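You operate a simulated robot arm through the tools that you are given. There is no shell and no other tool.

The job below is to be done with a simulated two-armed robot. You get a single attempt, and the scene is never put back.

Task
Set the bung from the steel box warming at HALF.
Fine: stand it on the cold plate and slide the box shut; level knob set and plate on, then press TIMER once. Set down upright: rubber bung.
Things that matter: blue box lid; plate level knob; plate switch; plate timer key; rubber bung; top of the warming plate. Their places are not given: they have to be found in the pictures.

The check looks at the end state, three seconds after you hand in, the way a careful person would. Anything else that was tipped, shoved, dropped, spilled or broken makes it a failure.

Robot
Two 7-joint arms with fingered hands on one trunk that stands fixed in place. Base frame: the origin is at the foot of the trunk, x ahead of it, y to its left, z up; the work surface is at about z = 820. Units: mm, degrees, N and s.
The left shoulder is at [73, 153, 1304], the right one opposite. With the tool pointing down near the work surface each hand reaches from about 100 to 820 mm from the base axis, measured 20 degrees to its own side. Payload 4 kg a hand.
Tool frame (each hand has its own): the origin (TCP) lies between the finger pads and is the grasp point; the fingertips stand 30 mm ahead of it; z points along the fingers, y is the line along which they close. The gripper opens to 104 mm; its body begins 35 mm behind the TCP. The gripper is a hand of 3 fingers: y runs from the thumb to the fingers, the wrist lies at [-15, -104, -178] in the tool frame.
Orientation is that of the tool frame in the base frame, as [roll, pitch, yaw] about the fixed x, y, z axes, in that order (R = Rz(yaw) Ry(pitch) Rx(roll)). With the fingers straight down and the wrist toward the robot, the tool's x, y and z point along [0, 1, 0], [1, 0, 0] and [0, 0, -1] of the base frame.

Tools
- The arms move only by the tool step_arm. It takes "left_targets", "right_targets" or both (then of equal length, played together; a hand with none holds still); each is one flat list of numbers, 6 for each row, row after row: the shift along the tool's x, y, z in units of 100 mm (1.0 is 100 mm), then the turn, a rotation vector about the tool's x, y, z in units of 45 degrees (1.0 is 45 degrees). In form: [x, y, z, wx, wy, wz, x, y, z, wx, wy, wz, ...]. A call has 1 to 20 rows; each row is the pose to reach, as a shift and turn from the pose commanded when the call began, along the tool's axes at that moment. A call with a number of a shift or a turn outside -1 to 1 is refused whole. A row lasts 0.2 s, in which the tool goes at most 50 mm and 8.6 degrees; a call with a longer step from one row to the next is refused whole. Where a pose cannot be reached the arm comes as near as it can. A force on the tool above 40 N (or 10 N above the force at the start of the call, whichever is more), or a blocked arm, ends the call early, and 0.2 s more pass. In this call time passes only in rows, and 0.2 s behind the last. It gives the time, the measured TCP pose, the force on the tool (base axes), the opening and the grip force at its end, in the units of the frame above (readings bear some noise), with the torque about the TCP (base axes, N m) and any sound that the robot's microphone picked up.
- Cameras (640 x 400 px; columns grow to the right, rows downward): "scene" is now at [128.4, -38.6, 1522.5]; the picture's right is [-0.41, -0.91, -0.00], its down [-0.62, 0.28, -0.73] and it looks along [0.67, -0.30, -0.68] (base axes); focal length 367 px, centre (320, 200). "left" rides on the left gripper at [-64, -94, -117] in its tool frame; the picture's right is [-0.72, -0.33, 0.61], its down [0.64, -0.65, 0.40] and it looks along [0.27, 0.68, 0.68] (tool axes); focal length 238 px, centre (320, 200). "right" rides on the right gripper at [64, -94, -117] in its tool frame; the picture's right is [-0.72, 0.33, -0.61], its down [-0.64, -0.65, 0.40] and it looks along [-0.27, 0.68, 0.68] (tool axes); focal length 238 px, centre (320, 200).
- grab_frame(camera): a new picture of that camera. No time passes.
- slide_trunk(by): slides the trunk up (or, below 0, down) by that many mm; the arms and the scene camera ride with it, the base frame stays. It gives what a move gives, with no picture.
- move_fingers(index, middle, thumb_bend, thumb_turn, hand): sets how far each is bent, from 0 (flat) to 100 (curled in); at 30 the hand is open as for a grip, at 70 the pads meet at the TCP. One left out holds its place. A second passes; each finger stops where it meets its share of the squeeze, and holds until it gets a number again. It is the only way to open and close the hand. It gives what a move gives, with no picture; readings hold the bend of each and the force on the fingers (four entries, about 0 where the hand has none), thumb and palm. thumb_turn goes from beside the hand (0) to across from the fingers (100), as for a grip.
- aim_head(pan, tilt): turns the head with the scene camera to pan (to the left, within 86 degrees either way) and tilt (down, from -29 to 69), counted from straight ahead of the robot. It gives what a move gives.
- measure_at(camera, pixels): for up to 12 pixels [column, row] of the newest picture of that camera ("zoom" is the newest enlarged one), the place [x, y, z] in the base frame of the surface seen there, good to about 2 mm. No time passes.
- enlarge(camera, box): a new picture of the part [left, top, right, bottom] of that camera's present view, enlarged. No time passes.
- hand_in(): hands the job in; it is judged then, once.

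Unless the task says otherwise, let go and move clear before handing in.

The tools are called after "Call:" as a command line: name --argument value ..., lists and objects as JSON in quotes. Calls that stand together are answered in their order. step_arm: Moves the arms, as the interface text tells. Its arguments: {"type":"object","properties":{"left_targets":{"type":"array"},"right_targets":{"type":"array"}},"required":[]} The other tools are called the same way: slide_trunk (by) moves the trunk up or down; move_fingers (index, middle, thumb_bend, thumb_turn, hand) moves the fingers one by one; aim_head (pan, tilt) turns the head that bears the scene camera; grab_frame (camera) takes a picture; measure_at (camera, pixels) gives the place of the surface under pixels of a picture; enlarge (camera, box) takes an enlarged picture of a part of a camera's view; hand_in () hands the job in.

At the start:

```text
t: 0.0
left_position: [604.7, 90.9, 1134.8]
left_tool_rot: [-179.9, 0.0, 90.0]
left_force: [-0.2, -0.1, 0.0]
left_ft_torque: [0.01, 0.01, 0.01]
left_finger_gap: 103.5
left_grip_force: 0.1
left_shape: jaw
left_bend: [30.0, 30.0, 30.0, 98.0]
left_finger forces: [0.1, 0.1, 0.0, 0.0, 0.1, 0.0]
right_position: [420.1, -446.2, 1132.1]
right_tool_rot: [-180.0, -0.1, 90.1]
right_force: [0.6, -0.3, 0.4]
right_ft_torque: [0.03, 0.07, 0.03]
right_finger_gap: 103.6
right_grip_force: 0.0
right_shape: jaw
right_bend: [30.0, 30.0, 30.0, 98.0]
right_finger forces: [0.1, 0.0, 0.0, 0.0, 0.0, 0.0]
trunk travel left (down, up): [-719.0, 221.0]
head pan, tilt (commanded): [-24.4, 42.9]
```

scene: 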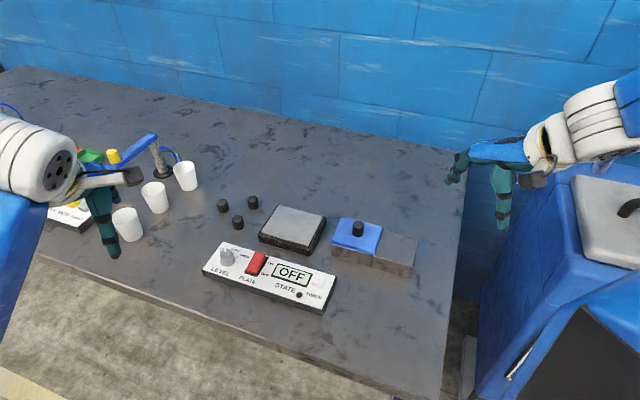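
right: 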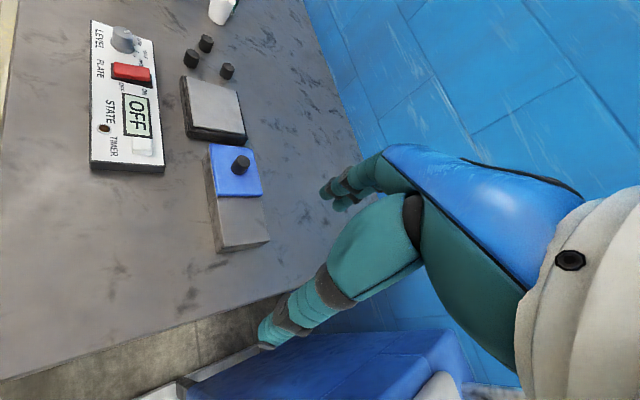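
left: 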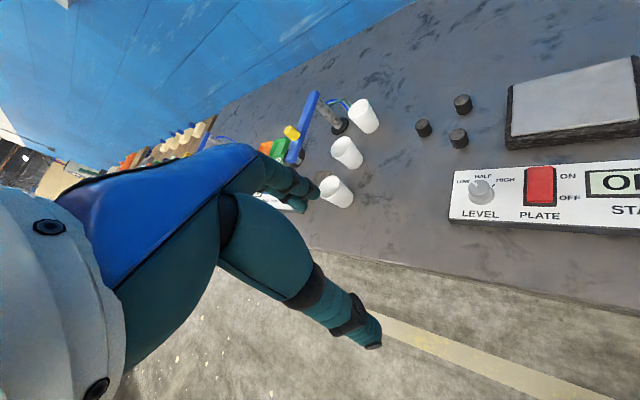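

The scene picture shows the control panel around (270,275), the plate at (292,228), and the steel box with a blue lid at (357,235) that has a dark knob on top. I'll enlarge these areas for detail before moving.

Call:
enlarge --camera "scene" --box '[190, 180, 430, 330]'

Call:
enlarge --camera "right" --box '[80, 0, 300, 260]'

Call:
enlarge --camera "left" --box '[400, 50, 640, 250]'

```text
2.67 times, centred on (310, 255) of scene
```

zoom: 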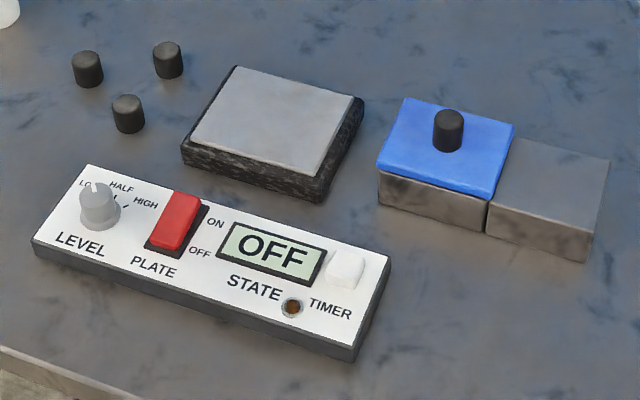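

```text
1.54 times, centred on (190, 130) of right
```

zoom: 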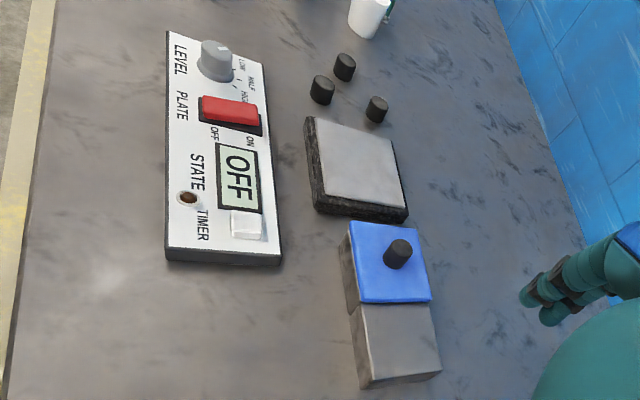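

```text
2.00 times, centred on (520, 150) of left
```

zoom: 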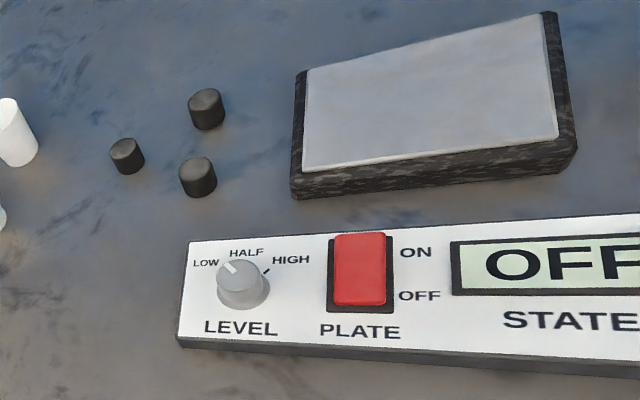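

The enlarged views show the lid (blue, with a black knob) over one half of a steel box, and three black bungs loose on the table. I'll take fresh enlargements and measure the main points.

Call:
enlarge --camera "scene" --box '[310, 200, 430, 290]'

Call:
measure_at --camera "scene" --pixels '[[340, 220], [380, 226], [372, 250], [334, 240], [358, 224], [416, 241], [408, 265], [374, 256], [411, 275], [395, 250], [333, 258], [370, 268]]'

```text
4.44 times, centred on (370, 245) of scene
```

zoom: 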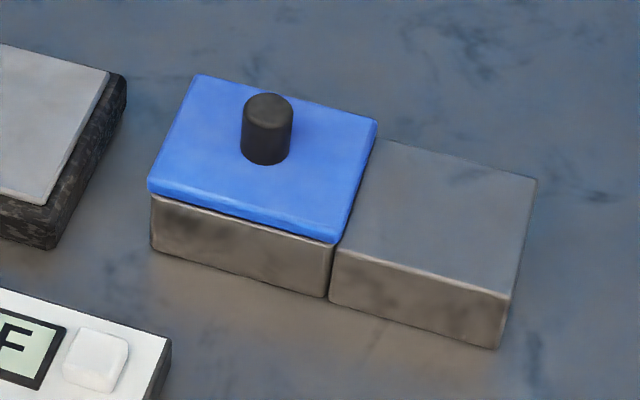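

```text
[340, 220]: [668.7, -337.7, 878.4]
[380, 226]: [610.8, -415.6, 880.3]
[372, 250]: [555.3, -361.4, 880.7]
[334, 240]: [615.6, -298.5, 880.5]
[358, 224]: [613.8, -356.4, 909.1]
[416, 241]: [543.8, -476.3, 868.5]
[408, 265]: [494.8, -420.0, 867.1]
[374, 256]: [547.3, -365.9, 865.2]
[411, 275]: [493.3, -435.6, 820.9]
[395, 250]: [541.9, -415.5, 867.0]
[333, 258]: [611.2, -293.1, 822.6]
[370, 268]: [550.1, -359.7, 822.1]
```

The zoom shows the lid top near z=880, the neighbouring steel block top near z=867, and the knob top near z=909. I'll measure the corners in the zoom more exactly.

Call:
measure_at --camera "zoom" --pixels '[[200, 80], [370, 124], [335, 234], [156, 184], [268, 100], [250, 115], [286, 115], [264, 162], [382, 145], [530, 184], [503, 288], [340, 250]]'

Call:
enlarge --camera "scene" --box '[195, 235, 345, 320]'

```text
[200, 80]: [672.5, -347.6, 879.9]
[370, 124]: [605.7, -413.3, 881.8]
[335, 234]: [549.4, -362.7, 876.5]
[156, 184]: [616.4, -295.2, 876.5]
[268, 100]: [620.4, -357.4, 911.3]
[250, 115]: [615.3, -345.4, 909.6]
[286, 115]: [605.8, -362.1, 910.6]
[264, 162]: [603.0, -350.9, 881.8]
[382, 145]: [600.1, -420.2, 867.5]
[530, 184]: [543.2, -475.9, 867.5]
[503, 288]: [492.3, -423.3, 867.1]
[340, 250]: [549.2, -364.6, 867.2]
```

```text
4.27 times, centred on (270, 278) of scene
```

zoom: 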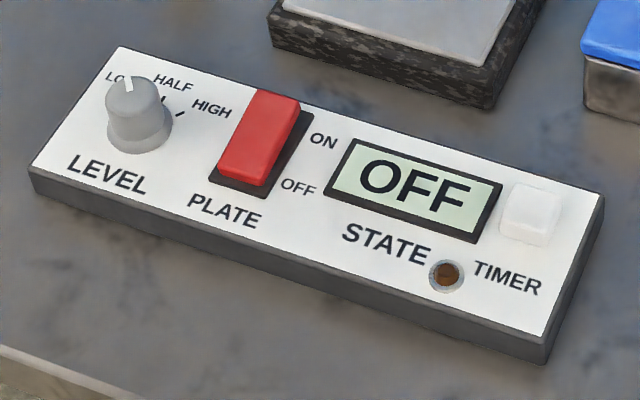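

The panel zoom shows the LEVEL knob at (138,115) pointing to LOW, the red switch at (258,135), and the white TIMER key at (531,212). I'll measure these points next.

Call:
measure_at --camera "zoom" --pixels '[[128, 80], [132, 98], [112, 98], [156, 98], [140, 145], [164, 98], [180, 114], [123, 52], [600, 196], [543, 334], [32, 170], [440, 275]]'

Call:
measure_at --camera "zoom" --pixels '[[262, 92], [296, 104], [262, 184], [222, 170], [245, 150], [278, 105], [515, 190], [558, 198], [546, 240], [503, 230], [531, 212], [276, 125]]'

Call:
measure_at --camera "scene" --pixels '[[278, 206], [325, 217], [308, 248], [261, 233], [292, 228], [308, 253], [259, 240], [222, 206], [253, 203], [237, 222], [222, 200], [252, 196]]'

```text
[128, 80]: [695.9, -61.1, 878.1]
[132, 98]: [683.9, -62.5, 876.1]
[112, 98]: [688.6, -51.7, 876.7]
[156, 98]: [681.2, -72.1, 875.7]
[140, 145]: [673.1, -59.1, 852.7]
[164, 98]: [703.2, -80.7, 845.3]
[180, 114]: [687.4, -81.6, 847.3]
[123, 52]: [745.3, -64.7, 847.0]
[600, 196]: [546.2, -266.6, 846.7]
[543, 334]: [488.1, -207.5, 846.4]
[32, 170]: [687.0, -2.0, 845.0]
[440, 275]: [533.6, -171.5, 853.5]
```

```text
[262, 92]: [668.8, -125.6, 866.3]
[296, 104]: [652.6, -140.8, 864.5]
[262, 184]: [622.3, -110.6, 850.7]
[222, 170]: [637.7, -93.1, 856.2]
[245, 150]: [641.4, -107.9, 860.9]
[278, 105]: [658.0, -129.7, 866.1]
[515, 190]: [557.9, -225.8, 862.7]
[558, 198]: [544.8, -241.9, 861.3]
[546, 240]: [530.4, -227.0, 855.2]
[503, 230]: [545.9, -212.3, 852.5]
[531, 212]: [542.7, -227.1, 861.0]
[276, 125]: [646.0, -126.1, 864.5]
```

```text
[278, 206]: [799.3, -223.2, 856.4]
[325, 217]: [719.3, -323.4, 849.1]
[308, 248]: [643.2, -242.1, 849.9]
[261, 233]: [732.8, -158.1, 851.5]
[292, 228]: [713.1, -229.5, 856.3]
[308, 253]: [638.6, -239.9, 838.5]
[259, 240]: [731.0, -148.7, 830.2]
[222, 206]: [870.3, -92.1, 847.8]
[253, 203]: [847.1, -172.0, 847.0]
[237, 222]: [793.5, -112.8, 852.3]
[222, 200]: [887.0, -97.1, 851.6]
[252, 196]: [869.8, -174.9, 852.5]
```

The setup is turned about 45°. The lid knob is at about (611,-354), the plate centre is near (720,-240), and the level knob at (685,-62) points at LOW with HALF 45° clockwise. I'll bring the right hand over the box, turning it so that its closing line runs along the slide direction.

Call:
step_arm --right_targets '[0.13, 0.16, 0, 0, 0, -0.16, 0.26, 0.32, 0, 0, 0, -0.33, 0.39, 0.48, 0.1, 0, 0, -0.5, 0.52, 0.64, 0.2, 0, 0, -0.67, 0.65, 0.8, 0.3, 0, 0, -0.84, 0.78, 0.95, 0.4, 0, 0, -1.0]'

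```text
t: 1.4
left_position: [604.7, 92.4, 1135.1]
left_tool_rot: [-179.9, -0.1, 90.0]
left_force: [0.0, -0.6, 0.6]
left_ft_torque: [0.0, 0.0, -0.01]
left_finger_gap: 103.7
left_grip_force: 0.0
left_shape: jaw
left_bend: [30.0, 30.0, 30.0, 98.0]
left_finger forces: [0.0, 0.0, 0.0, 0.0, 0.1, 0.0]
right_position: [514.8, -366.8, 1092.4]
right_tool_rot: [-180.0, -0.1, 135.2]
right_force: [-0.2, 0.2, 0.2]
right_ft_torque: [-0.02, 0.0, -0.01]
right_finger_gap: 103.8
right_grip_force: 0.0
right_shape: jaw
right_bend: [30.0, 30.0, 30.0, 98.0]
right_finger forces: [0.0, 0.0, 0.0, 0.1, 0.0, 0.1]
trunk travel left (down, up): [-719.0, 221.0]
head pan, tilt (commanded): [-24.4, 42.9]
```

The right hand is at (515,-367,1092) with its y axis at 45°. I'll look from both cameras.

Call:
grab_frame --camera "right"

Call:
grab_frame --camera "scene"

```text
taken
```

right: 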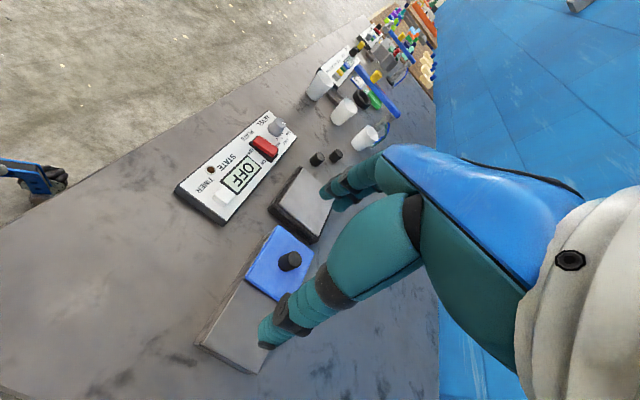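

```text
taken
```

scene: 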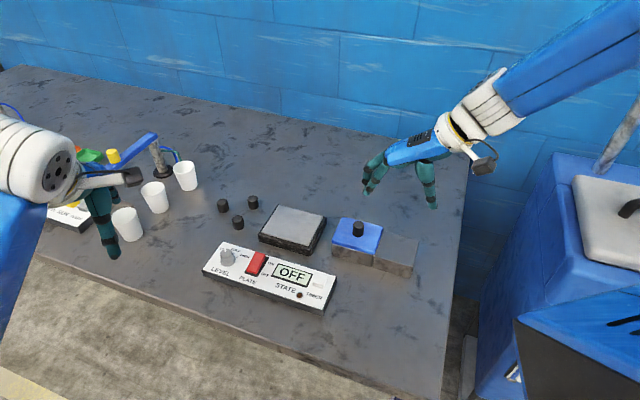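

The thumb and fingers straddle the slide line as wanted. I'll move over the knob at (611,-354) and come down to about z=992.

Call:
step_arm --right_targets '[-0.15, 0.19, 0.2, 0, 0, 0, -0.3, 0.38, 0.4, 0, 0, 0, -0.45, 0.58, 0.65, 0, 0, 0, -0.59, 0.77, 1.0, 0, 0, 0]'

Call:
grab_frame --camera "right"

Call:
enlarge --camera "scene" --box '[300, 130, 460, 290]'

```text
t: 2.4
left_position: [603.4, 92.4, 1136.0]
left_tool_rot: [179.9, 0.0, 90.1]
left_force: [0.3, -0.2, -0.5]
left_ft_torque: [0.02, -0.01, 0.0]
left_finger_gap: 103.5
left_grip_force: 0.1
left_shape: jaw
left_bend: [30.0, 30.0, 30.0, 98.0]
left_finger forces: [0.1, 0.0, 0.1, 0.0, 0.0, 0.0]
right_position: [558.2, -357.5, 1049.0]
right_tool_rot: [-180.0, 0.1, 135.1]
right_force: [0.1, 0.1, 0.0]
right_ft_torque: [0.02, 0.0, -0.02]
right_finger_gap: 103.7
right_grip_force: 0.0
right_shape: jaw
right_bend: [30.0, 30.0, 30.0, 98.0]
right_finger forces: [0.1, 0.0, 0.0, 0.0, 0.1, 0.0]
right hand out of reach, approached as far as the arm can: row 3, 4
trunk travel left (down, up): [-719.0, 221.0]
head pan, tilt (commanded): [-24.4, 42.9]
```

```text
taken
```

right: 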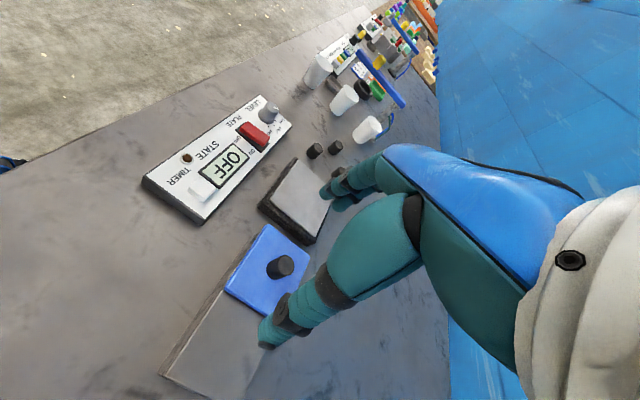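

```text
2.50 times, centred on (380, 210) of scene
```

zoom: 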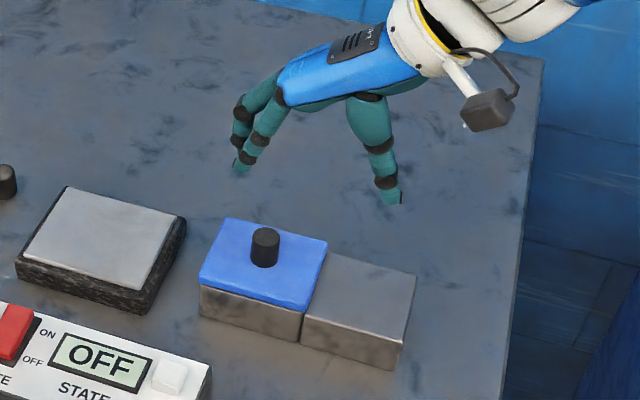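

The arm ran out of reach at (558,-357,1049) with this wrist turn. I'll rotate back toward the natural direction, at this height and clear of everything.

Call:
step_arm --right_targets '[0, 0, 0, 0, 0, 0.17, 0, 0, 0, 0, 0, 0.34, 0, 0, 0, 0, 0, 0.51, 0, 0, 0, 0, 0, 0.68, 0, 0, 0, 0, 0, 0.84, 0, 0, 0, 0, 0, 1.0]'

```text
t: 3.8
left_position: [604.7, 90.8, 1135.9]
left_tool_rot: [180.0, 0.0, 90.0]
left_force: [-0.6, 0.4, -0.6]
left_ft_torque: [-0.01, -0.02, -0.02]
left_finger_gap: 103.8
left_grip_force: 0.1
left_shape: jaw
left_bend: [30.0, 30.0, 30.0, 98.0]
left_finger forces: [0.0, 0.0, 0.0, 0.1, 0.0, 0.1]
right_position: [560.8, -356.9, 1047.7]
right_tool_rot: [-179.9, 0.0, 90.1]
right_force: [-0.8, -0.9, -0.2]
right_ft_torque: [0.04, -0.01, 0.0]
right_finger_gap: 103.6
right_grip_force: 0.1
right_shape: jaw
right_bend: [30.0, 30.0, 30.0, 98.0]
right_finger forces: [0.1, 0.0, 0.0, 0.0, 0.1, 0.0]
right hand out of reach, approached as far as the arm can: row 5
trunk travel left (down, up): [-719.0, 221.0]
head pan, tilt (commanded): [-24.4, 42.9]
```

The hand is back at yaw 90 at (561,-357,1048). I'll turn another 45° so that the closing line lies across the slide direction.

Call:
step_arm --right_targets '[0, 0, 0, 0, 0, 0.17, 0, 0, 0, 0, 0, 0.34, 0, 0, 0, 0, 0, 0.51, 0, 0, 0, 0, 0, 0.68, 0, 0, 0, 0, 0, 0.84, 0, 0, 0, 0, 0, 1.0]'

```text
t: 5.2
left_position: [603.3, 91.2, 1135.7]
left_tool_rot: [180.0, -0.2, 90.0]
left_force: [0.0, 0.9, -0.3]
left_ft_torque: [-0.03, -0.01, 0.03]
left_finger_gap: 103.7
left_grip_force: 0.1
left_shape: jaw
left_bend: [30.0, 30.0, 30.0, 98.0]
left_finger forces: [0.0, 0.1, 0.1, 0.0, 0.0, 0.0]
right_position: [552.2, -362.3, 1056.9]
right_tool_rot: [180.0, 0.0, 44.9]
right_force: [-0.1, 0.3, 0.2]
right_ft_torque: [-0.03, -0.02, 0.02]
right_finger_gap: 103.7
right_grip_force: 0.1
right_shape: jaw
right_bend: [30.0, 30.0, 30.0, 98.0]
right_finger forces: [0.1, 0.0, 0.0, 0.0, 0.0, 0.1]
right hand out of reach, approached as far as the arm can: row 5, 6
trunk travel left (down, up): [-719.0, 221.0]
head pan, tilt (commanded): [-24.4, 42.9]
```

This pose also stopped slightly short, at (552,-362,1057), possibly because the wrist is limited at this height. I'll try going lower, toward the knob, in this orientation.

Call:
step_arm --right_targets '[0.1, 0.08, 0.2, 0, 0, 0, 0.2, 0.16, 0.35, 0, 0, 0, 0.3, 0.24, 0.5, 0, 0, 0, 0.4, 0.3, 0.55, 0, 0, 0, 0.47, 0.36, 0.57, 0, 0, 0]'

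```text
t: 6.4
left_position: [603.9, 91.0, 1135.1]
left_tool_rot: [180.0, -0.1, 90.0]
left_force: [0.9, -0.6, 0.2]
left_ft_torque: [-0.02, -0.01, 0.0]
left_finger_gap: 103.9
left_grip_force: 0.1
left_shape: jaw
left_bend: [30.0, 30.0, 30.0, 98.0]
left_finger forces: [0.0, 0.1, 0.0, 0.0, 0.0, 0.0]
right_position: [559.2, -380.3, 1054.2]
right_tool_rot: [-179.9, 0.0, 45.0]
right_force: [0.3, -0.5, -0.1]
right_ft_torque: [0.03, 0.0, -0.03]
right_finger_gap: 103.8
right_grip_force: 0.1
right_shape: jaw
right_bend: [30.0, 30.0, 30.0, 98.0]
right_finger forces: [0.0, 0.0, 0.0, 0.0, 0.0, 0.1]
right hand out of reach, approached as far as the arm can: row 1, 2, 3, 4, 5
trunk travel left (down, up): [-719.0, 221.0]
head pan, tilt (commanded): [-24.4, 42.9]
```

The hand won't go down from here and seems stuck in an awkward arm posture. I'll retract to a nearer place, turn back to the starting yaw, and try going lower there.

Call:
step_arm --right_targets '[-0.1, -0.1, -0.05, 0, 0, -0.17, -0.2, -0.2, -0.1, 0, 0, -0.34, -0.35, -0.3, -0.1, 0, 0, -0.51, -0.5, -0.45, -0.1, 0, 0, -0.68, -0.65, -0.6, -0.1, 0, 0, -0.84, -0.8, -0.7, -0.1, 0, 0, -1.0]'

```text
t: 7.8
left_position: [602.2, 90.0, 1136.7]
left_tool_rot: [179.9, 0.0, 90.0]
left_force: [-0.2, 0.1, -0.4]
left_ft_torque: [0.01, 0.0, 0.01]
left_finger_gap: 103.7
left_grip_force: 0.1
left_shape: jaw
left_bend: [30.0, 30.0, 30.0, 98.0]
left_finger forces: [0.0, 0.0, 0.0, 0.0, 0.1, 0.1]
right_position: [452.1, -387.2, 1063.3]
right_tool_rot: [-180.0, -0.1, 90.1]
right_force: [-0.2, 0.0, 0.3]
right_ft_torque: [0.0, 0.0, 0.02]
right_finger_gap: 103.7
right_grip_force: 0.1
right_shape: jaw
right_bend: [30.0, 30.0, 30.0, 98.0]
right_finger forces: [0.0, 0.0, 0.0, 0.1, 0.0, 0.1]
trunk travel left (down, up): [-719.0, 221.0]
head pan, tilt (commanded): [-24.4, 42.9]
```

Retracting worked: the hand is at (452,-387,1063). I'll go down 90 mm here to see whether lower heights are reachable. This spot is over open table, short of the box.

Call:
step_arm --right_targets '[0, 0, 0.25, 0, 0, 0, 0, 0, 0.5, 0, 0, 0, 0, 0, 0.75, 0, 0, 0, 0, 0, 0.95, 0, 0, 0]'

Call:
grab_frame --camera "scene"

```text
t: 8.8
left_position: [607.3, 91.1, 1134.5]
left_tool_rot: [-180.0, 0.0, 90.0]
left_force: [0.7, 0.1, -0.2]
left_ft_torque: [0.0, 0.04, -0.03]
left_finger_gap: 103.6
left_grip_force: 0.1
left_shape: jaw
left_bend: [30.0, 30.0, 30.0, 98.0]
left_finger forces: [0.0, 0.0, 0.1, 0.1, 0.1, 0.0]
right_position: [454.5, -385.0, 968.2]
right_tool_rot: [-179.8, 0.0, 90.2]
right_force: [1.2, 0.4, 0.9]
right_ft_torque: [0.03, 0.03, 0.03]
right_finger_gap: 103.5
right_grip_force: 0.1
right_shape: jaw
right_bend: [30.0, 30.0, 30.0, 98.0]
right_finger forces: [0.1, 0.0, 0.0, 0.0, 0.0, 0.0]
trunk travel left (down, up): [-719.0, 221.0]
head pan, tilt (commanded): [-24.4, 42.9]
```

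```text
taken
```

scene: 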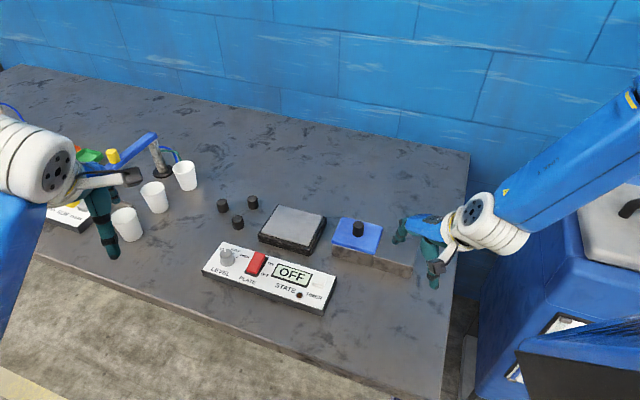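

Going low works here: the hand is at (454,-385,968). I'll move forward at this height, since the fingertips at 938 clear the knob top at 910.

Call:
step_arm --right_targets '[0.05, 0.25, 0, 0, 0, 0, 0.1, 0.5, 0, 0, 0, 0, 0.15, 0.75, 0, 0, 0, 0, 0.2, 1.0, 0, 0, 0, 0]'

```text
t: 9.8
left_position: [603.4, 90.8, 1136.1]
left_tool_rot: [-180.0, -0.1, 89.9]
left_force: [0.2, -0.8, -0.4]
left_ft_torque: [0.03, 0.04, -0.03]
left_finger_gap: 103.5
left_grip_force: 0.0
left_shape: jaw
left_bend: [30.0, 30.0, 30.0, 98.0]
left_finger forces: [0.1, 0.0, 0.1, 0.0, 0.1, 0.1]
right_position: [536.2, -370.7, 997.8]
right_tool_rot: [-180.0, -0.1, 90.1]
right_force: [0.1, -0.4, 0.2]
right_ft_torque: [0.0, -0.04, 0.04]
right_finger_gap: 103.6
right_grip_force: 0.1
right_shape: jaw
right_bend: [30.0, 30.0, 30.0, 98.0]
right_finger forces: [0.1, 0.0, 0.1, 0.0, 0.0, 0.0]
right hand out of reach, approached as far as the arm can: row 2, 3, 4
trunk travel left (down, up): [-719.0, 221.0]
head pan, tilt (commanded): [-24.4, 42.9]
```

The hand got stuck again at (536,-371,998). The forearm seems to come in from the far right, so I'll turn the head to look at the right arm's posture.

Call:
aim_head --pan -60 --tilt 30

Call:
grab_frame --camera "scene"

```text
t: 10.8
left_position: [603.7, 91.7, 1136.1]
left_tool_rot: [180.0, -0.1, 90.0]
left_force: [-1.2, 0.7, 0.3]
left_ft_torque: [0.03, 0.01, 0.01]
left_finger_gap: 103.8
left_grip_force: 0.0
left_shape: jaw
left_bend: [30.0, 30.0, 30.0, 98.0]
left_finger forces: [0.0, 0.0, 0.0, 0.1, 0.0, 0.0]
right_position: [535.6, -371.3, 997.5]
right_tool_rot: [180.0, -0.1, 90.0]
right_force: [0.8, 0.0, -0.8]
right_ft_torque: [-0.01, 0.02, 0.01]
right_finger_gap: 103.5
right_grip_force: 0.0
right_shape: jaw
right_bend: [30.0, 30.0, 30.0, 98.0]
right_finger forces: [0.0, 0.0, 0.0, 0.1, 0.1, 0.0]
trunk travel left (down, up): [-719.0, 221.0]
head pan, tilt (commanded): [-60.0, 30.0]
```

```text
taken
```

scene: 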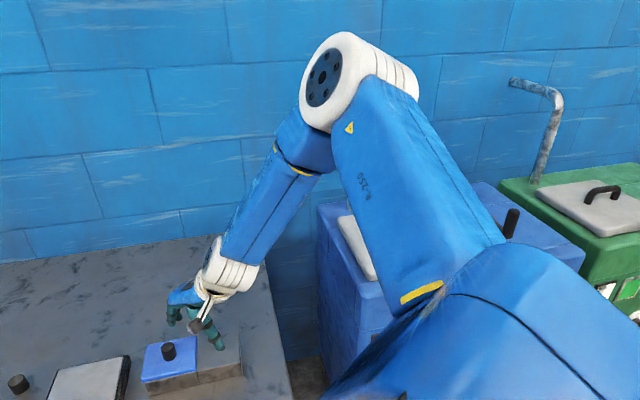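

The picture shows the elbow raised high at (345,80), with the forearm coming down to the wrist at (228,270). I'll measure the elbow and wrist places.

Call:
measure_at --camera "scene" --pixels '[[323, 78], [350, 60], [385, 70], [300, 150], [265, 200], [228, 265], [210, 290], [400, 170], [470, 230], [520, 290]]'

```text
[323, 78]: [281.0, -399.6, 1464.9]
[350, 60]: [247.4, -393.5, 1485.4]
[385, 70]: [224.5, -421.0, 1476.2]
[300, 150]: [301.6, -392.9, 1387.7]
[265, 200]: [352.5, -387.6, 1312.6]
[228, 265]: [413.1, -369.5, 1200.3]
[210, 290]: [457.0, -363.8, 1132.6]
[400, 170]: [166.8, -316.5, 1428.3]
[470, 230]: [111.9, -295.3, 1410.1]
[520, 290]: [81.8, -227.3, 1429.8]
```

The right arm is in an elbow-up posture, with the elbow near (255,-430,1450), which limits its forward reach. I'll look at the left arm's posture for comparison.

Call:
aim_head --pan 45 --tilt 35

Call:
grab_frame --camera "scene"

```text
t: 12.6
left_position: [603.6, 91.8, 1134.6]
left_tool_rot: [180.0, -0.2, 90.0]
left_force: [0.0, -0.1, -0.6]
left_ft_torque: [-0.01, 0.04, -0.05]
left_finger_gap: 103.5
left_grip_force: 0.0
left_shape: jaw
left_bend: [30.0, 30.0, 30.0, 98.0]
left_finger forces: [0.1, 0.0, 0.0, 0.0, 0.1, 0.0]
right_position: [536.6, -370.3, 998.3]
right_tool_rot: [180.0, -0.1, 90.1]
right_force: [-0.4, -0.1, -0.4]
right_ft_torque: [-0.02, 0.0, -0.02]
right_finger_gap: 103.6
right_grip_force: 0.1
right_shape: jaw
right_bend: [30.0, 30.0, 30.0, 98.0]
right_finger forces: [0.0, 0.0, 0.1, 0.1, 0.1, 0.1]
trunk travel left (down, up): [-719.0, 221.0]
head pan, tilt (commanded): [45.0, 35.0]
```

```text
taken
```

scene: 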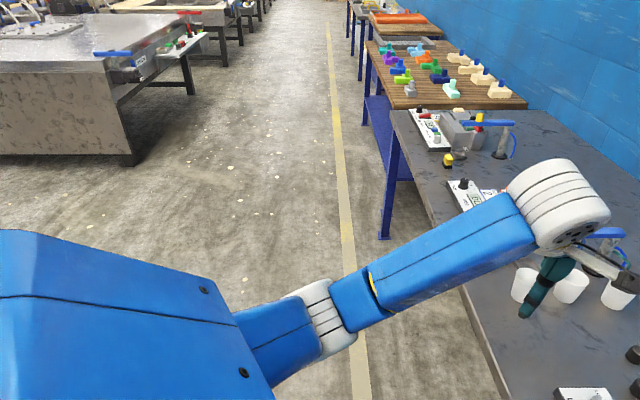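

The left arm shows the better posture, with its elbow down. I'll try to bring the right elbow down by retracting and tilting the right fingers forward, well clear of the table.

Call:
step_arm --right_targets '[0, -0.15, -0.2, 0, 0, 0, 0, -0.3, -0.4, -0.15, 0, 0, 0, -0.45, -0.6, -0.33, 0, 0, 0, -0.6, -0.8, -0.5, 0, 0, 0, -0.7, -0.9, -0.67, 0, 0, 0, -0.8, -1.0, -0.84, 0, 0, 0, -0.8, -1.0, -1.0, 0, 0]'

Call:
aim_head --pan -55 --tilt 30

Call:
grab_frame --camera "scene"

```text
t: 14.2
left_position: [607.3, 89.8, 1133.9]
left_tool_rot: [-179.7, -0.1, 90.1]
left_force: [0.1, 0.4, 0.0]
left_ft_torque: [0.0, 0.01, -0.03]
left_finger_gap: 103.5
left_grip_force: 0.1
left_shape: jaw
left_bend: [30.0, 30.0, 30.0, 98.0]
left_finger forces: [0.1, 0.1, 0.1, 0.0, 0.0, 0.0]
right_position: [457.2, -370.0, 1095.5]
right_tool_rot: [135.2, -0.1, 90.0]
right_force: [0.5, 0.1, 0.3]
right_ft_torque: [0.0, 0.03, -0.01]
right_finger_gap: 103.6
right_grip_force: 0.0
right_shape: jaw
right_bend: [30.0, 30.0, 30.0, 98.0]
right_finger forces: [0.1, 0.0, 0.0, 0.0, 0.0, 0.0]
trunk travel left (down, up): [-719.0, 221.0]
head pan, tilt (commanded): [45.0, 35.0]
```

```text
t: 16.0
left_position: [604.5, 91.4, 1137.2]
left_tool_rot: [180.0, -0.1, 90.1]
left_force: [0.1, -1.2, 0.2]
left_ft_torque: [-0.02, 0.01, 0.0]
left_finger_gap: 103.3
left_grip_force: 0.1
left_shape: jaw
left_bend: [30.0, 30.0, 30.0, 98.0]
left_finger forces: [0.0, 0.0, 0.1, 0.0, 0.1, 0.0]
right_position: [456.2, -370.8, 1097.6]
right_tool_rot: [135.0, -0.1, 90.1]
right_force: [-0.1, 0.2, -0.8]
right_ft_torque: [-0.03, 0.04, 0.02]
right_finger_gap: 103.8
right_grip_force: 0.1
right_shape: jaw
right_bend: [30.0, 30.0, 30.0, 98.0]
right_finger forces: [0.0, 0.0, 0.0, 0.0, 0.0, 0.0]
trunk travel left (down, up): [-719.0, 221.0]
head pan, tilt (commanded): [-55.0, 30.0]
```

```text
taken
```

scene: 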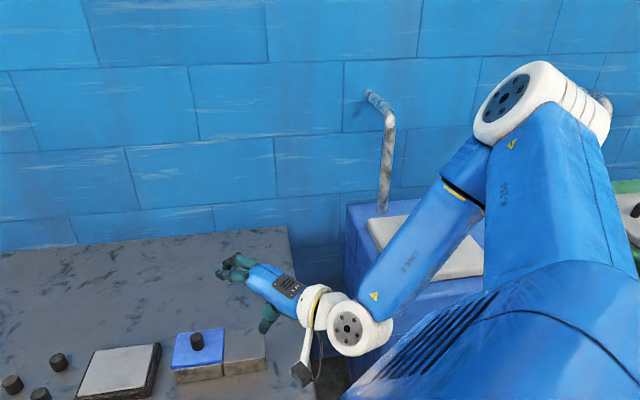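

The elbow has moved out to the side at (540,100) but is still high. I'll continue tilting the fingers to horizontal while moving slightly forward and down.

Call:
step_arm --right_targets '[0, 0, 0.1, -0.17, 0, 0, 0, 0, 0.2, -0.34, 0, 0, 0, 0, 0.3, -0.51, 0, 0, 0, 0, 0.4, -0.68, 0, 0, 0, 0, 0.5, -0.84, 0, 0, 0, 0, 0.6, -1.0, 0, 0]'

Call:
grab_frame --camera "scene"

```text
t: 17.4
left_position: [603.2, 92.1, 1136.5]
left_tool_rot: [180.0, 0.0, 90.1]
left_force: [0.1, -0.7, -0.6]
left_ft_torque: [0.01, -0.02, -0.01]
left_finger_gap: 103.7
left_grip_force: 0.0
left_shape: jaw
left_bend: [30.0, 30.0, 30.0, 98.0]
left_finger forces: [0.0, 0.0, 0.0, 0.1, 0.0, 0.0]
right_position: [461.6, -395.9, 1229.2]
right_tool_rot: [90.1, 0.1, 90.2]
right_force: [-0.8, -0.1, 0.1]
right_ft_torque: [-0.01, -0.02, -0.02]
right_finger_gap: 104.2
right_grip_force: 0.1
right_shape: jaw
right_bend: [30.0, 30.0, 30.0, 98.0]
right_finger forces: [0.0, 0.1, 0.0, 0.0, 0.0, 0.0]
right hand out of reach, approached as far as the arm can: row 1, 2, 3, 4, 5, 6
trunk travel left (down, up): [-719.0, 221.0]
head pan, tilt (commanded): [-55.0, 30.0]
```

```text
taken
```

scene: 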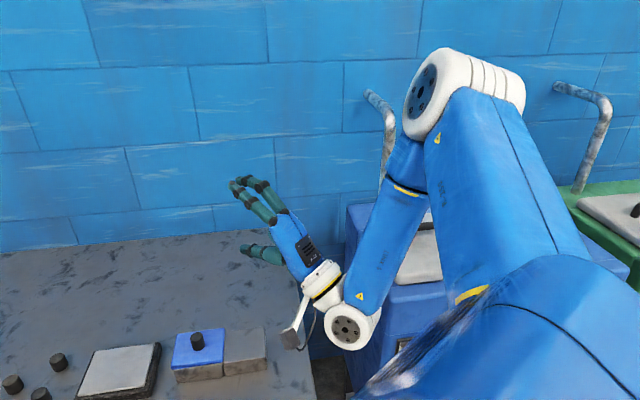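

The solver keeps the orientation and lets position drift; the hand is at (462,-396,1229) with fingers horizontal. I'll keep pitching the fingers upward, which should force the forearm to come from below.

Call:
step_arm --right_targets '[0, 0, 0.1, -0.17, 0, 0, 0, 0, 0.2, -0.34, 0, 0, 0, 0, 0.3, -0.51, 0, 0, 0, 0, 0.4, -0.68, 0, 0, 0, 0, 0.5, -0.84, 0, 0, 0, 0, 0.6, -1.0, 0, 0]'

Call:
grab_frame --camera "scene"

```text
t: 18.8
left_position: [604.2, 92.2, 1136.0]
left_tool_rot: [-180.0, 0.1, 90.1]
left_force: [0.2, 0.5, -0.4]
left_ft_torque: [0.02, 0.01, -0.01]
left_finger_gap: 103.7
left_grip_force: 0.1
left_shape: jaw
left_bend: [30.0, 30.0, 30.0, 98.0]
left_finger forces: [0.1, 0.1, 0.0, 0.1, 0.0, 0.0]
right_position: [458.8, -387.9, 1418.4]
right_tool_rot: [51.7, 0.4, 90.0]
right_force: [0.8, -0.1, 0.6]
right_ft_torque: [-0.03, -0.01, 0.04]
right_finger_gap: 103.9
right_grip_force: 0.1
right_shape: jaw
right_bend: [30.0, 30.0, 30.0, 97.0]
right_finger forces: [0.1, 0.0, 0.0, 0.0, 0.0, 0.0]
right hand out of reach, approached as far as the arm can: row 1, 2, 3, 4, 5, 6
trunk travel left (down, up): [-719.0, 221.0]
head pan, tilt (commanded): [-55.0, 30.0]
```

```text
taken
```

scene: 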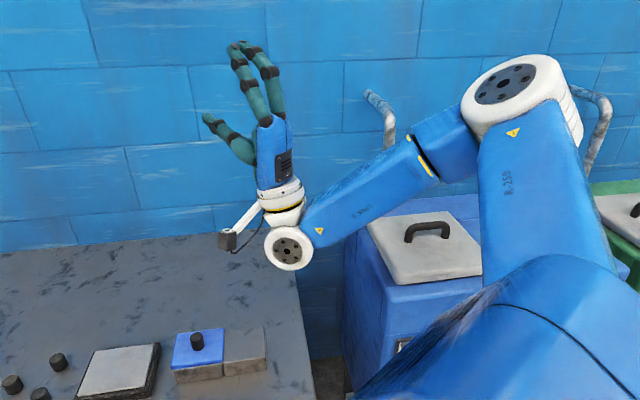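

The forearm is flattening out. I'll measure the elbow near (505,85) and the wrist near (288,250).

Call:
measure_at --camera "scene" --pixels '[[505, 85], [530, 75], [288, 250], [350, 200], [430, 150], [500, 150], [540, 230], [270, 195], [392, 105], [265, 352]]'

```text
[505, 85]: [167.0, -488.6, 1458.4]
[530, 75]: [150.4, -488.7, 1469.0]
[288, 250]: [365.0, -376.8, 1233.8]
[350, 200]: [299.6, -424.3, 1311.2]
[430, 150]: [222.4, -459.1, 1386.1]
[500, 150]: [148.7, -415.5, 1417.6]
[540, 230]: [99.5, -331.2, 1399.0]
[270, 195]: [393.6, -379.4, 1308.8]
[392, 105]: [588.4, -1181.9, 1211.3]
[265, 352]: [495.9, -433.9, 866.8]
```

The elbow is still high, near (140,-510,1430). I'll keep pitching the fingers upward.

Call:
step_arm --right_targets '[0, 0, 0, -0.17, 0, 0, 0, 0, 0, -0.34, 0, 0, 0, 0, 0, -0.51, 0, 0, 0, 0, 0, -0.68, 0, 0, 0, 0, 0, -0.84, 0, 0, 0, 0, 0, -1.0, 0, 0]'

Call:
grab_frame --camera "scene"

```text
t: 20.2
left_position: [603.4, 90.6, 1135.0]
left_tool_rot: [179.9, -0.1, 90.0]
left_force: [-0.2, 0.1, 0.9]
left_ft_torque: [-0.01, 0.01, 0.01]
left_finger_gap: 103.4
left_grip_force: 0.0
left_shape: jaw
left_bend: [30.0, 30.0, 30.0, 98.0]
left_finger forces: [0.0, 0.1, 0.0, 0.1, 0.1, 0.0]
right_position: [367.4, -365.7, 1630.7]
right_tool_rot: [9.3, 1.5, 89.4]
right_force: [-0.5, 0.0, 0.5]
right_ft_torque: [0.05, -0.01, 0.03]
right_finger_gap: 104.1
right_grip_force: 0.0
right_shape: jaw
right_bend: [30.0, 30.0, 30.0, 97.0]
right_finger forces: [0.0, 0.1, 0.1, 0.0, 0.0, 0.0]
right hand out of reach, approached as far as the arm can: row 1, 2, 3, 4, 5, 6
trunk travel left (down, up): [-719.0, 221.0]
head pan, tilt (commanded): [-55.0, 30.0]
```

```text
taken
```

scene: 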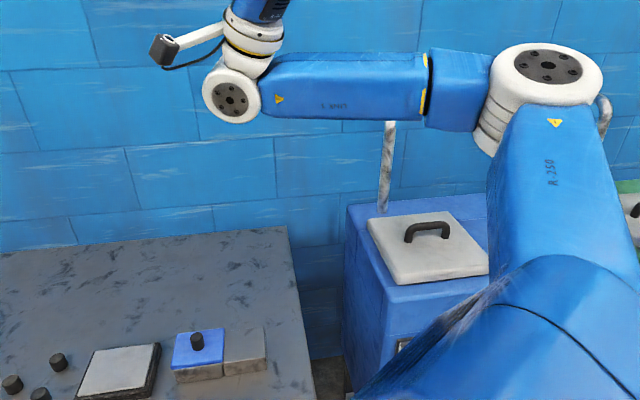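

The forearm is now about level, with fingers pointing up at (367,-366,1631). Now I'll command the hand down and a bit forward so the elbow must drop.

Call:
step_arm --right_targets '[0, -0.1, -0.2, 0, 0, 0, 0, -0.2, -0.4, 0, 0, 0, 0, -0.3, -0.6, 0, 0, 0, 0, -0.4, -0.8, 0, 0, 0, 0, -0.5, -1.0, 0, 0, 0]'

Call:
grab_frame --camera "scene"

```text
t: 21.4
left_position: [603.1, 91.0, 1136.1]
left_tool_rot: [-180.0, -0.1, 90.0]
left_force: [-0.3, -0.8, 0.0]
left_ft_torque: [0.02, 0.04, 0.01]
left_finger_gap: 103.6
left_grip_force: 0.0
left_shape: jaw
left_bend: [30.0, 30.0, 30.0, 98.0]
left_finger forces: [0.1, 0.0, 0.0, 0.1, 0.0, 0.1]
right_position: [367.7, -366.7, 1630.9]
right_tool_rot: [9.4, 1.5, 89.4]
right_force: [0.0, 0.0, -0.1]
right_ft_torque: [0.03, 0.0, 0.01]
right_finger_gap: 104.1
right_grip_force: 0.0
right_shape: jaw
right_bend: [30.0, 30.0, 30.0, 97.0]
right_finger forces: [0.0, 0.0, 0.0, 0.1, 0.0, 0.1]
right hand out of reach, approached as far as the arm can: row 1, 2, 3, 4, 5
trunk travel left (down, up): [-719.0, 221.0]
head pan, tilt (commanded): [-55.0, 30.0]
```

```text
taken
```

scene: 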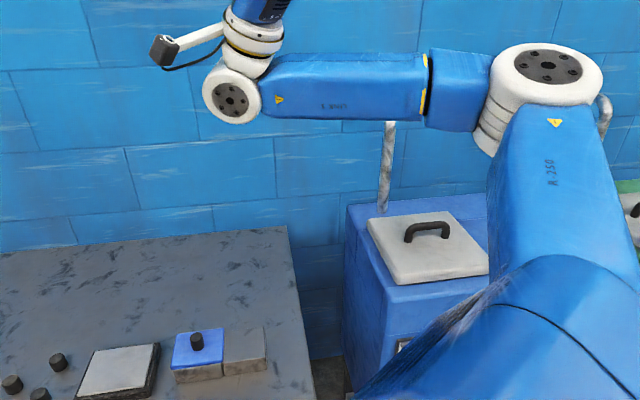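

The hand didn't move at all, so a joint (likely forearm roll) is at its limit in this posture. I'll measure the space on the right (cabinet top at (430,250)) before rolling the hand outward to free it.

Call:
measure_at --camera "scene" --pixels '[[425, 225], [400, 270], [470, 250], [375, 130], [392, 300], [545, 65], [500, 80], [231, 98], [300, 90], [250, 30]]'

```text
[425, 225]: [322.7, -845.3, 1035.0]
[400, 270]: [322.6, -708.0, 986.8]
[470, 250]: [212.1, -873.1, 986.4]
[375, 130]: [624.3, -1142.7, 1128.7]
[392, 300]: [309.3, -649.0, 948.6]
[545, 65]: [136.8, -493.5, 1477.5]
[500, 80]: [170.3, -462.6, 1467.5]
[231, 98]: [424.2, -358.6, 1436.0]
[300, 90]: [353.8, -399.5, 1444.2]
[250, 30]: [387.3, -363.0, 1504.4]
```

The cabinet is beyond y=-640 with its top at 987, so there is room. I'll roll the hand outward about the forward axis while lowering, to let the whole arm swing down at the shoulder.

Call:
step_arm --right_targets '[-0.15, 0, -0.15, 0, -0.16, 0, -0.3, 0, -0.3, 0, -0.32, 0, -0.45, 0, -0.45, 0, -0.48, 0, -0.6, 0, -0.6, 0, -0.64, 0, -0.75, 0, -0.8, 0, -0.8, 0, -0.85, 0, -0.95, 0, -0.9, 0]'

Call:
grab_frame --camera "scene"

```text
t: 22.8
left_position: [602.1, 90.4, 1136.5]
left_tool_rot: [180.0, -0.1, 90.1]
left_force: [-0.8, 0.1, 0.7]
left_ft_torque: [0.01, 0.0, 0.02]
left_finger_gap: 103.9
left_grip_force: 0.0
left_shape: jaw
left_bend: [30.0, 30.0, 30.0, 98.0]
left_finger forces: [0.0, 0.1, 0.0, 0.0, 0.1, 0.1]
right_position: [302.6, -534.5, 1680.1]
right_tool_rot: [13.4, -37.7, 81.5]
right_force: [-0.3, 0.5, -0.1]
right_ft_torque: [0.01, 0.02, 0.01]
right_finger_gap: 104.1
right_grip_force: 0.0
right_shape: jaw
right_bend: [30.0, 30.0, 30.0, 97.0]
right_finger forces: [0.0, 0.0, 0.0, 0.0, 0.1, 0.1]
right hand out of reach, approached as far as the arm can: row 1, 2, 3, 4, 5, 6
trunk travel left (down, up): [-719.0, 221.0]
head pan, tilt (commanded): [-55.0, 30.0]
```

```text
taken
```

scene: 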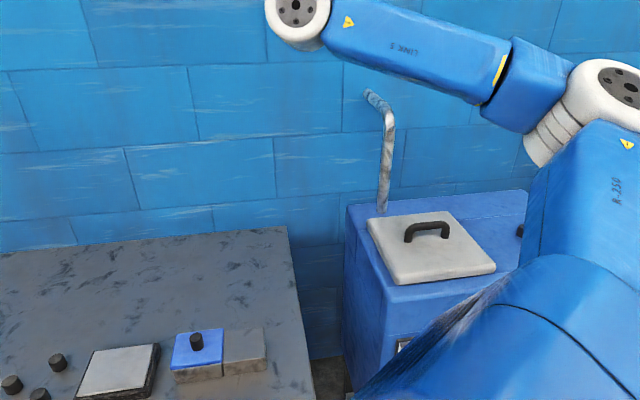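

The forearm now rises toward the wrist, which is progress. I'll keep rolling outward while commanding a downward move.

Call:
step_arm --right_targets '[-0.1, -0.03, -0.13, 0, -0.16, 0, -0.2, -0.06, -0.26, 0, -0.32, 0, -0.3, -0.09, -0.39, 0, -0.48, 0, -0.4, -0.12, -0.52, 0, -0.64, 0, -0.5, -0.15, -0.65, 0, -0.8, 0, -0.61, -0.18, -0.77, 0, -0.95, 0]'

Call:
grab_frame --camera "scene"

```text
t: 24.2
left_position: [603.8, 93.0, 1134.7]
left_tool_rot: [-179.9, 0.1, 90.0]
left_force: [0.5, 0.1, -0.8]
left_ft_torque: [-0.02, 0.0, 0.02]
left_finger_gap: 103.8
left_grip_force: 0.1
left_shape: jaw
left_bend: [30.0, 30.0, 30.0, 98.0]
left_finger forces: [0.0, 0.0, 0.1, 0.0, 0.0, 0.1]
right_position: [303.6, -528.3, 1581.8]
right_tool_rot: [48.7, -77.4, 41.3]
right_force: [-0.6, 0.1, 0.3]
right_ft_torque: [-0.01, 0.01, -0.01]
right_finger_gap: 103.7
right_grip_force: 0.0
right_shape: jaw
right_bend: [30.0, 30.0, 30.0, 97.0]
right_finger forces: [0.0, 0.0, 0.0, 0.0, 0.1, 0.0]
right hand out of reach, approached as far as the arm can: row 1, 2
trunk travel left (down, up): [-719.0, 221.0]
head pan, tilt (commanded): [-55.0, 30.0]
```

```text
taken
```

scene: 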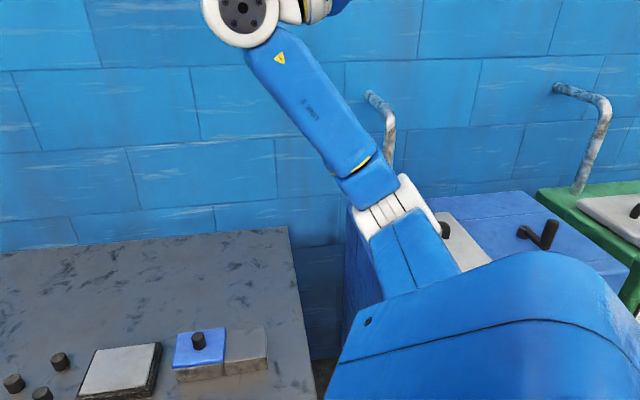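

The elbow has dropped: it is at about (400,220) with the forearm rising to the wrist at (245,10). Now I'll rotate the hand in stages toward fingers-down with the wrist toward the robot, moving forward, left and down.

Call:
step_arm --right_targets '[-0.07, -0.15, -0.08, 0.13, 0.02, -0.1, -0.13, -0.29, -0.16, 0.26, 0.04, -0.2, -0.2, -0.44, -0.24, 0.4, 0.06, -0.3, -0.27, -0.59, -0.31, 0.53, 0.08, -0.4, -0.33, -0.73, -0.39, 0.66, 0.1, -0.5, -0.4, -0.88, -0.47, 0.79, 0.12, -0.6]'

Call:
grab_frame --camera "scene"

```text
t: 25.6
left_position: [604.4, 94.2, 1134.8]
left_tool_rot: [180.0, 0.0, 90.1]
left_force: [0.3, 0.5, -0.4]
left_ft_torque: [-0.04, 0.01, -0.01]
left_finger_gap: 103.5
left_grip_force: 0.0
left_shape: jaw
left_bend: [30.0, 30.0, 30.0, 98.0]
left_finger forces: [0.0, 0.0, 0.0, 0.1, 0.0, 0.0]
right_position: [384.9, -487.7, 1521.2]
right_tool_rot: [92.7, -50.5, 33.0]
right_force: [0.4, 1.0, 0.5]
right_ft_torque: [-0.02, 0.0, -0.06]
right_finger_gap: 103.8
right_grip_force: 0.0
right_shape: jaw
right_bend: [30.0, 30.0, 30.0, 97.0]
right_finger forces: [0.0, 0.1, 0.1, 0.0, 0.0, 0.0]
trunk travel left (down, up): [-719.0, 221.0]
head pan, tilt (commanded): [-55.0, 30.0]
```

```text
taken
```

scene: 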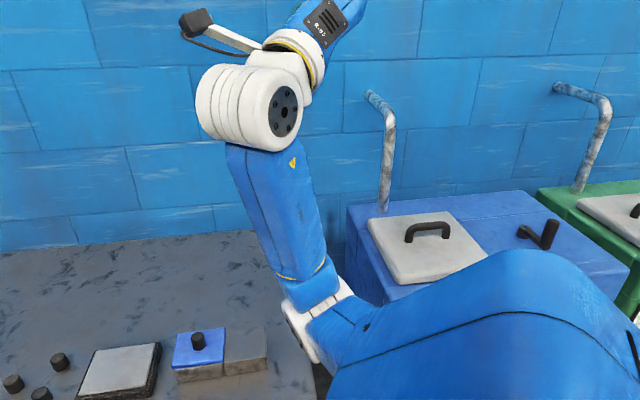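

The rotation went through without limits. I'll continue another 45° the same way, while moving down and inward.

Call:
step_arm --right_targets '[-0.05, -0.15, -0.02, 0.13, 0.02, -0.1, -0.11, -0.29, -0.04, 0.26, 0.04, -0.2, -0.16, -0.44, -0.06, 0.4, 0.06, -0.3, -0.21, -0.59, -0.08, 0.53, 0.08, -0.4, -0.27, -0.73, -0.1, 0.66, 0.1, -0.5, -0.32, -0.88, -0.13, 0.79, 0.12, -0.6]'

Call:
grab_frame --camera "scene"

```text
t: 27.2
left_position: [609.6, 102.9, 1131.4]
left_tool_rot: [-179.8, 0.4, 90.1]
left_force: [0.4, 0.1, -0.5]
left_ft_torque: [-0.02, 0.0, -0.01]
left_finger_gap: 103.5
left_grip_force: 0.1
left_shape: jaw
left_bend: [30.0, 30.0, 30.0, 98.0]
left_finger forces: [0.1, 0.0, 0.0, 0.0, 0.0, 0.1]
right_position: [395.6, -410.2, 1539.7]
right_tool_rot: [103.6, -35.2, 61.8]
right_force: [0.1, -0.2, 1.3]
right_ft_torque: [-0.02, -0.04, 0.01]
right_finger_gap: 103.7
right_grip_force: 0.1
right_shape: jaw
right_bend: [30.0, 30.0, 30.0, 98.0]
right_finger forces: [0.1, 0.0, 0.1, 0.0, 0.1, 0.0]
right hand out of reach, approached as far as the arm can: row 3, 4, 6
trunk travel left (down, up): [-719.0, 221.0]
head pan, tilt (commanded): [-55.0, 30.0]
stopped in row 6 (right hand): the arm was blocked; the commanded pose is now the measured one
```

```text
taken
```

scene: 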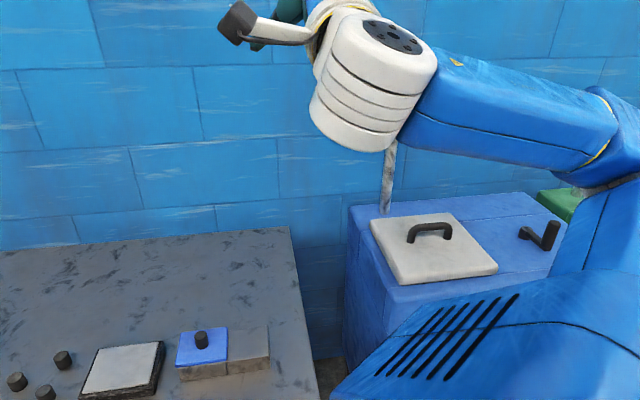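

The arm was blocked: its elbow swung close to the robot's own body, and the left arm was nudged a little. I'll measure where the links are before backing off.

Call:
measure_at --camera "scene" --pixels '[[390, 40], [360, 100], [450, 90], [520, 110], [590, 140], [620, 120], [600, 220], [520, 290], [440, 340], [330, 20], [270, 25]]'

Call:
grab_frame --camera "right"

```text
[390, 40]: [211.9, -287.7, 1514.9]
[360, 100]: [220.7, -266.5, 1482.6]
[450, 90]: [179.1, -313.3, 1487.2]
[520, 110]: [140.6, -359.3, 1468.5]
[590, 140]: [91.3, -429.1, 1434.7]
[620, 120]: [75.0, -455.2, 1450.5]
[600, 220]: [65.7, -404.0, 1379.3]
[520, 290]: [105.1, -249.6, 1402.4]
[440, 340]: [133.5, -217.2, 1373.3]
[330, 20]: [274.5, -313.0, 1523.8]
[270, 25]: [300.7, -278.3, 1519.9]
```

```text
taken
```

right: 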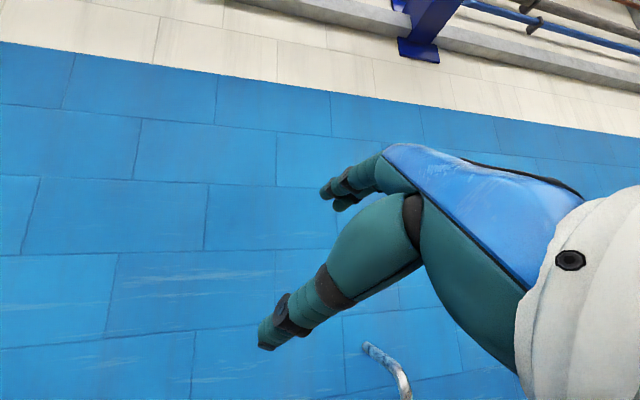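

The elbow is now folded near (70,-470,1400), with the wrist close to the body. I'll reverse that last move to the earlier pose, then extend forward before rotating further.

Call:
step_arm --right_targets '[-0.12, 0.05, 0.03, -0.11, -0.07, 0.07, -0.24, 0.11, 0.07, -0.22, -0.14, 0.13, -0.36, 0.16, 0.1, -0.34, -0.21, 0.2, -0.48, 0.22, 0.13, -0.45, -0.28, 0.27, -0.6, 0.27, 0.17, -0.56, -0.35, 0.33, -0.71, 0.33, 0.2, -0.67, -0.42, 0.4]'

Call:
grab_frame --camera "scene"

```text
t: 28.6
left_position: [604.0, 92.8, 1135.9]
left_tool_rot: [-180.0, 0.0, 90.2]
left_force: [0.5, 0.3, -0.1]
left_ft_torque: [0.01, 0.04, 0.0]
left_finger_gap: 103.7
left_grip_force: 0.1
left_shape: jaw
left_bend: [30.0, 30.0, 30.0, 98.0]
left_finger forces: [0.0, 0.1, 0.0, 0.0, 0.0, 0.0]
right_position: [337.8, -552.7, 1538.8]
right_tool_rot: [90.6, -48.8, 33.5]
right_force: [0.1, -0.1, 0.2]
right_ft_torque: [0.0, -0.01, 0.0]
right_finger_gap: 104.2
right_grip_force: 0.1
right_shape: jaw
right_bend: [30.0, 30.0, 30.0, 98.0]
right_finger forces: [0.0, 0.1, 0.0, 0.0, 0.0, 0.1]
right hand out of reach, approached as far as the arm can: row 5, 6
trunk travel left (down, up): [-719.0, 221.0]
head pan, tilt (commanded): [-55.0, 30.0]
```

```text
taken
```

scene: 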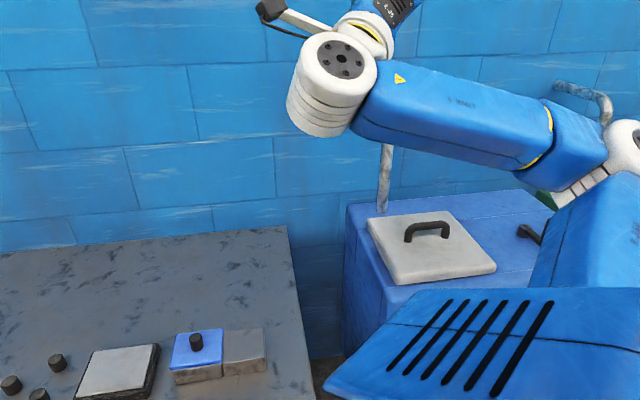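

The arm came back, with the elbow out at about (615,150). Working through the numbers, the wrist hinge seems to bend one way only, so the forearm must be rolled half a turn before the hand can bend downward. I'll measure the current links to plan that.

Call:
measure_at --camera "scene" --pixels '[[343, 58], [320, 110], [400, 78], [460, 100], [545, 130], [585, 185], [625, 140], [375, 25], [570, 130]]'

```text
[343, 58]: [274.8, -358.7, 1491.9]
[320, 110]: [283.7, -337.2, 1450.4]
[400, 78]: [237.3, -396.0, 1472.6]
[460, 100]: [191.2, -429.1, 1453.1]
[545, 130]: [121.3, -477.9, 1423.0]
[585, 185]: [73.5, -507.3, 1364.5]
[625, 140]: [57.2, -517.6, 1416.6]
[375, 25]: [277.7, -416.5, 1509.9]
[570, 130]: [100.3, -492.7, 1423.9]
```

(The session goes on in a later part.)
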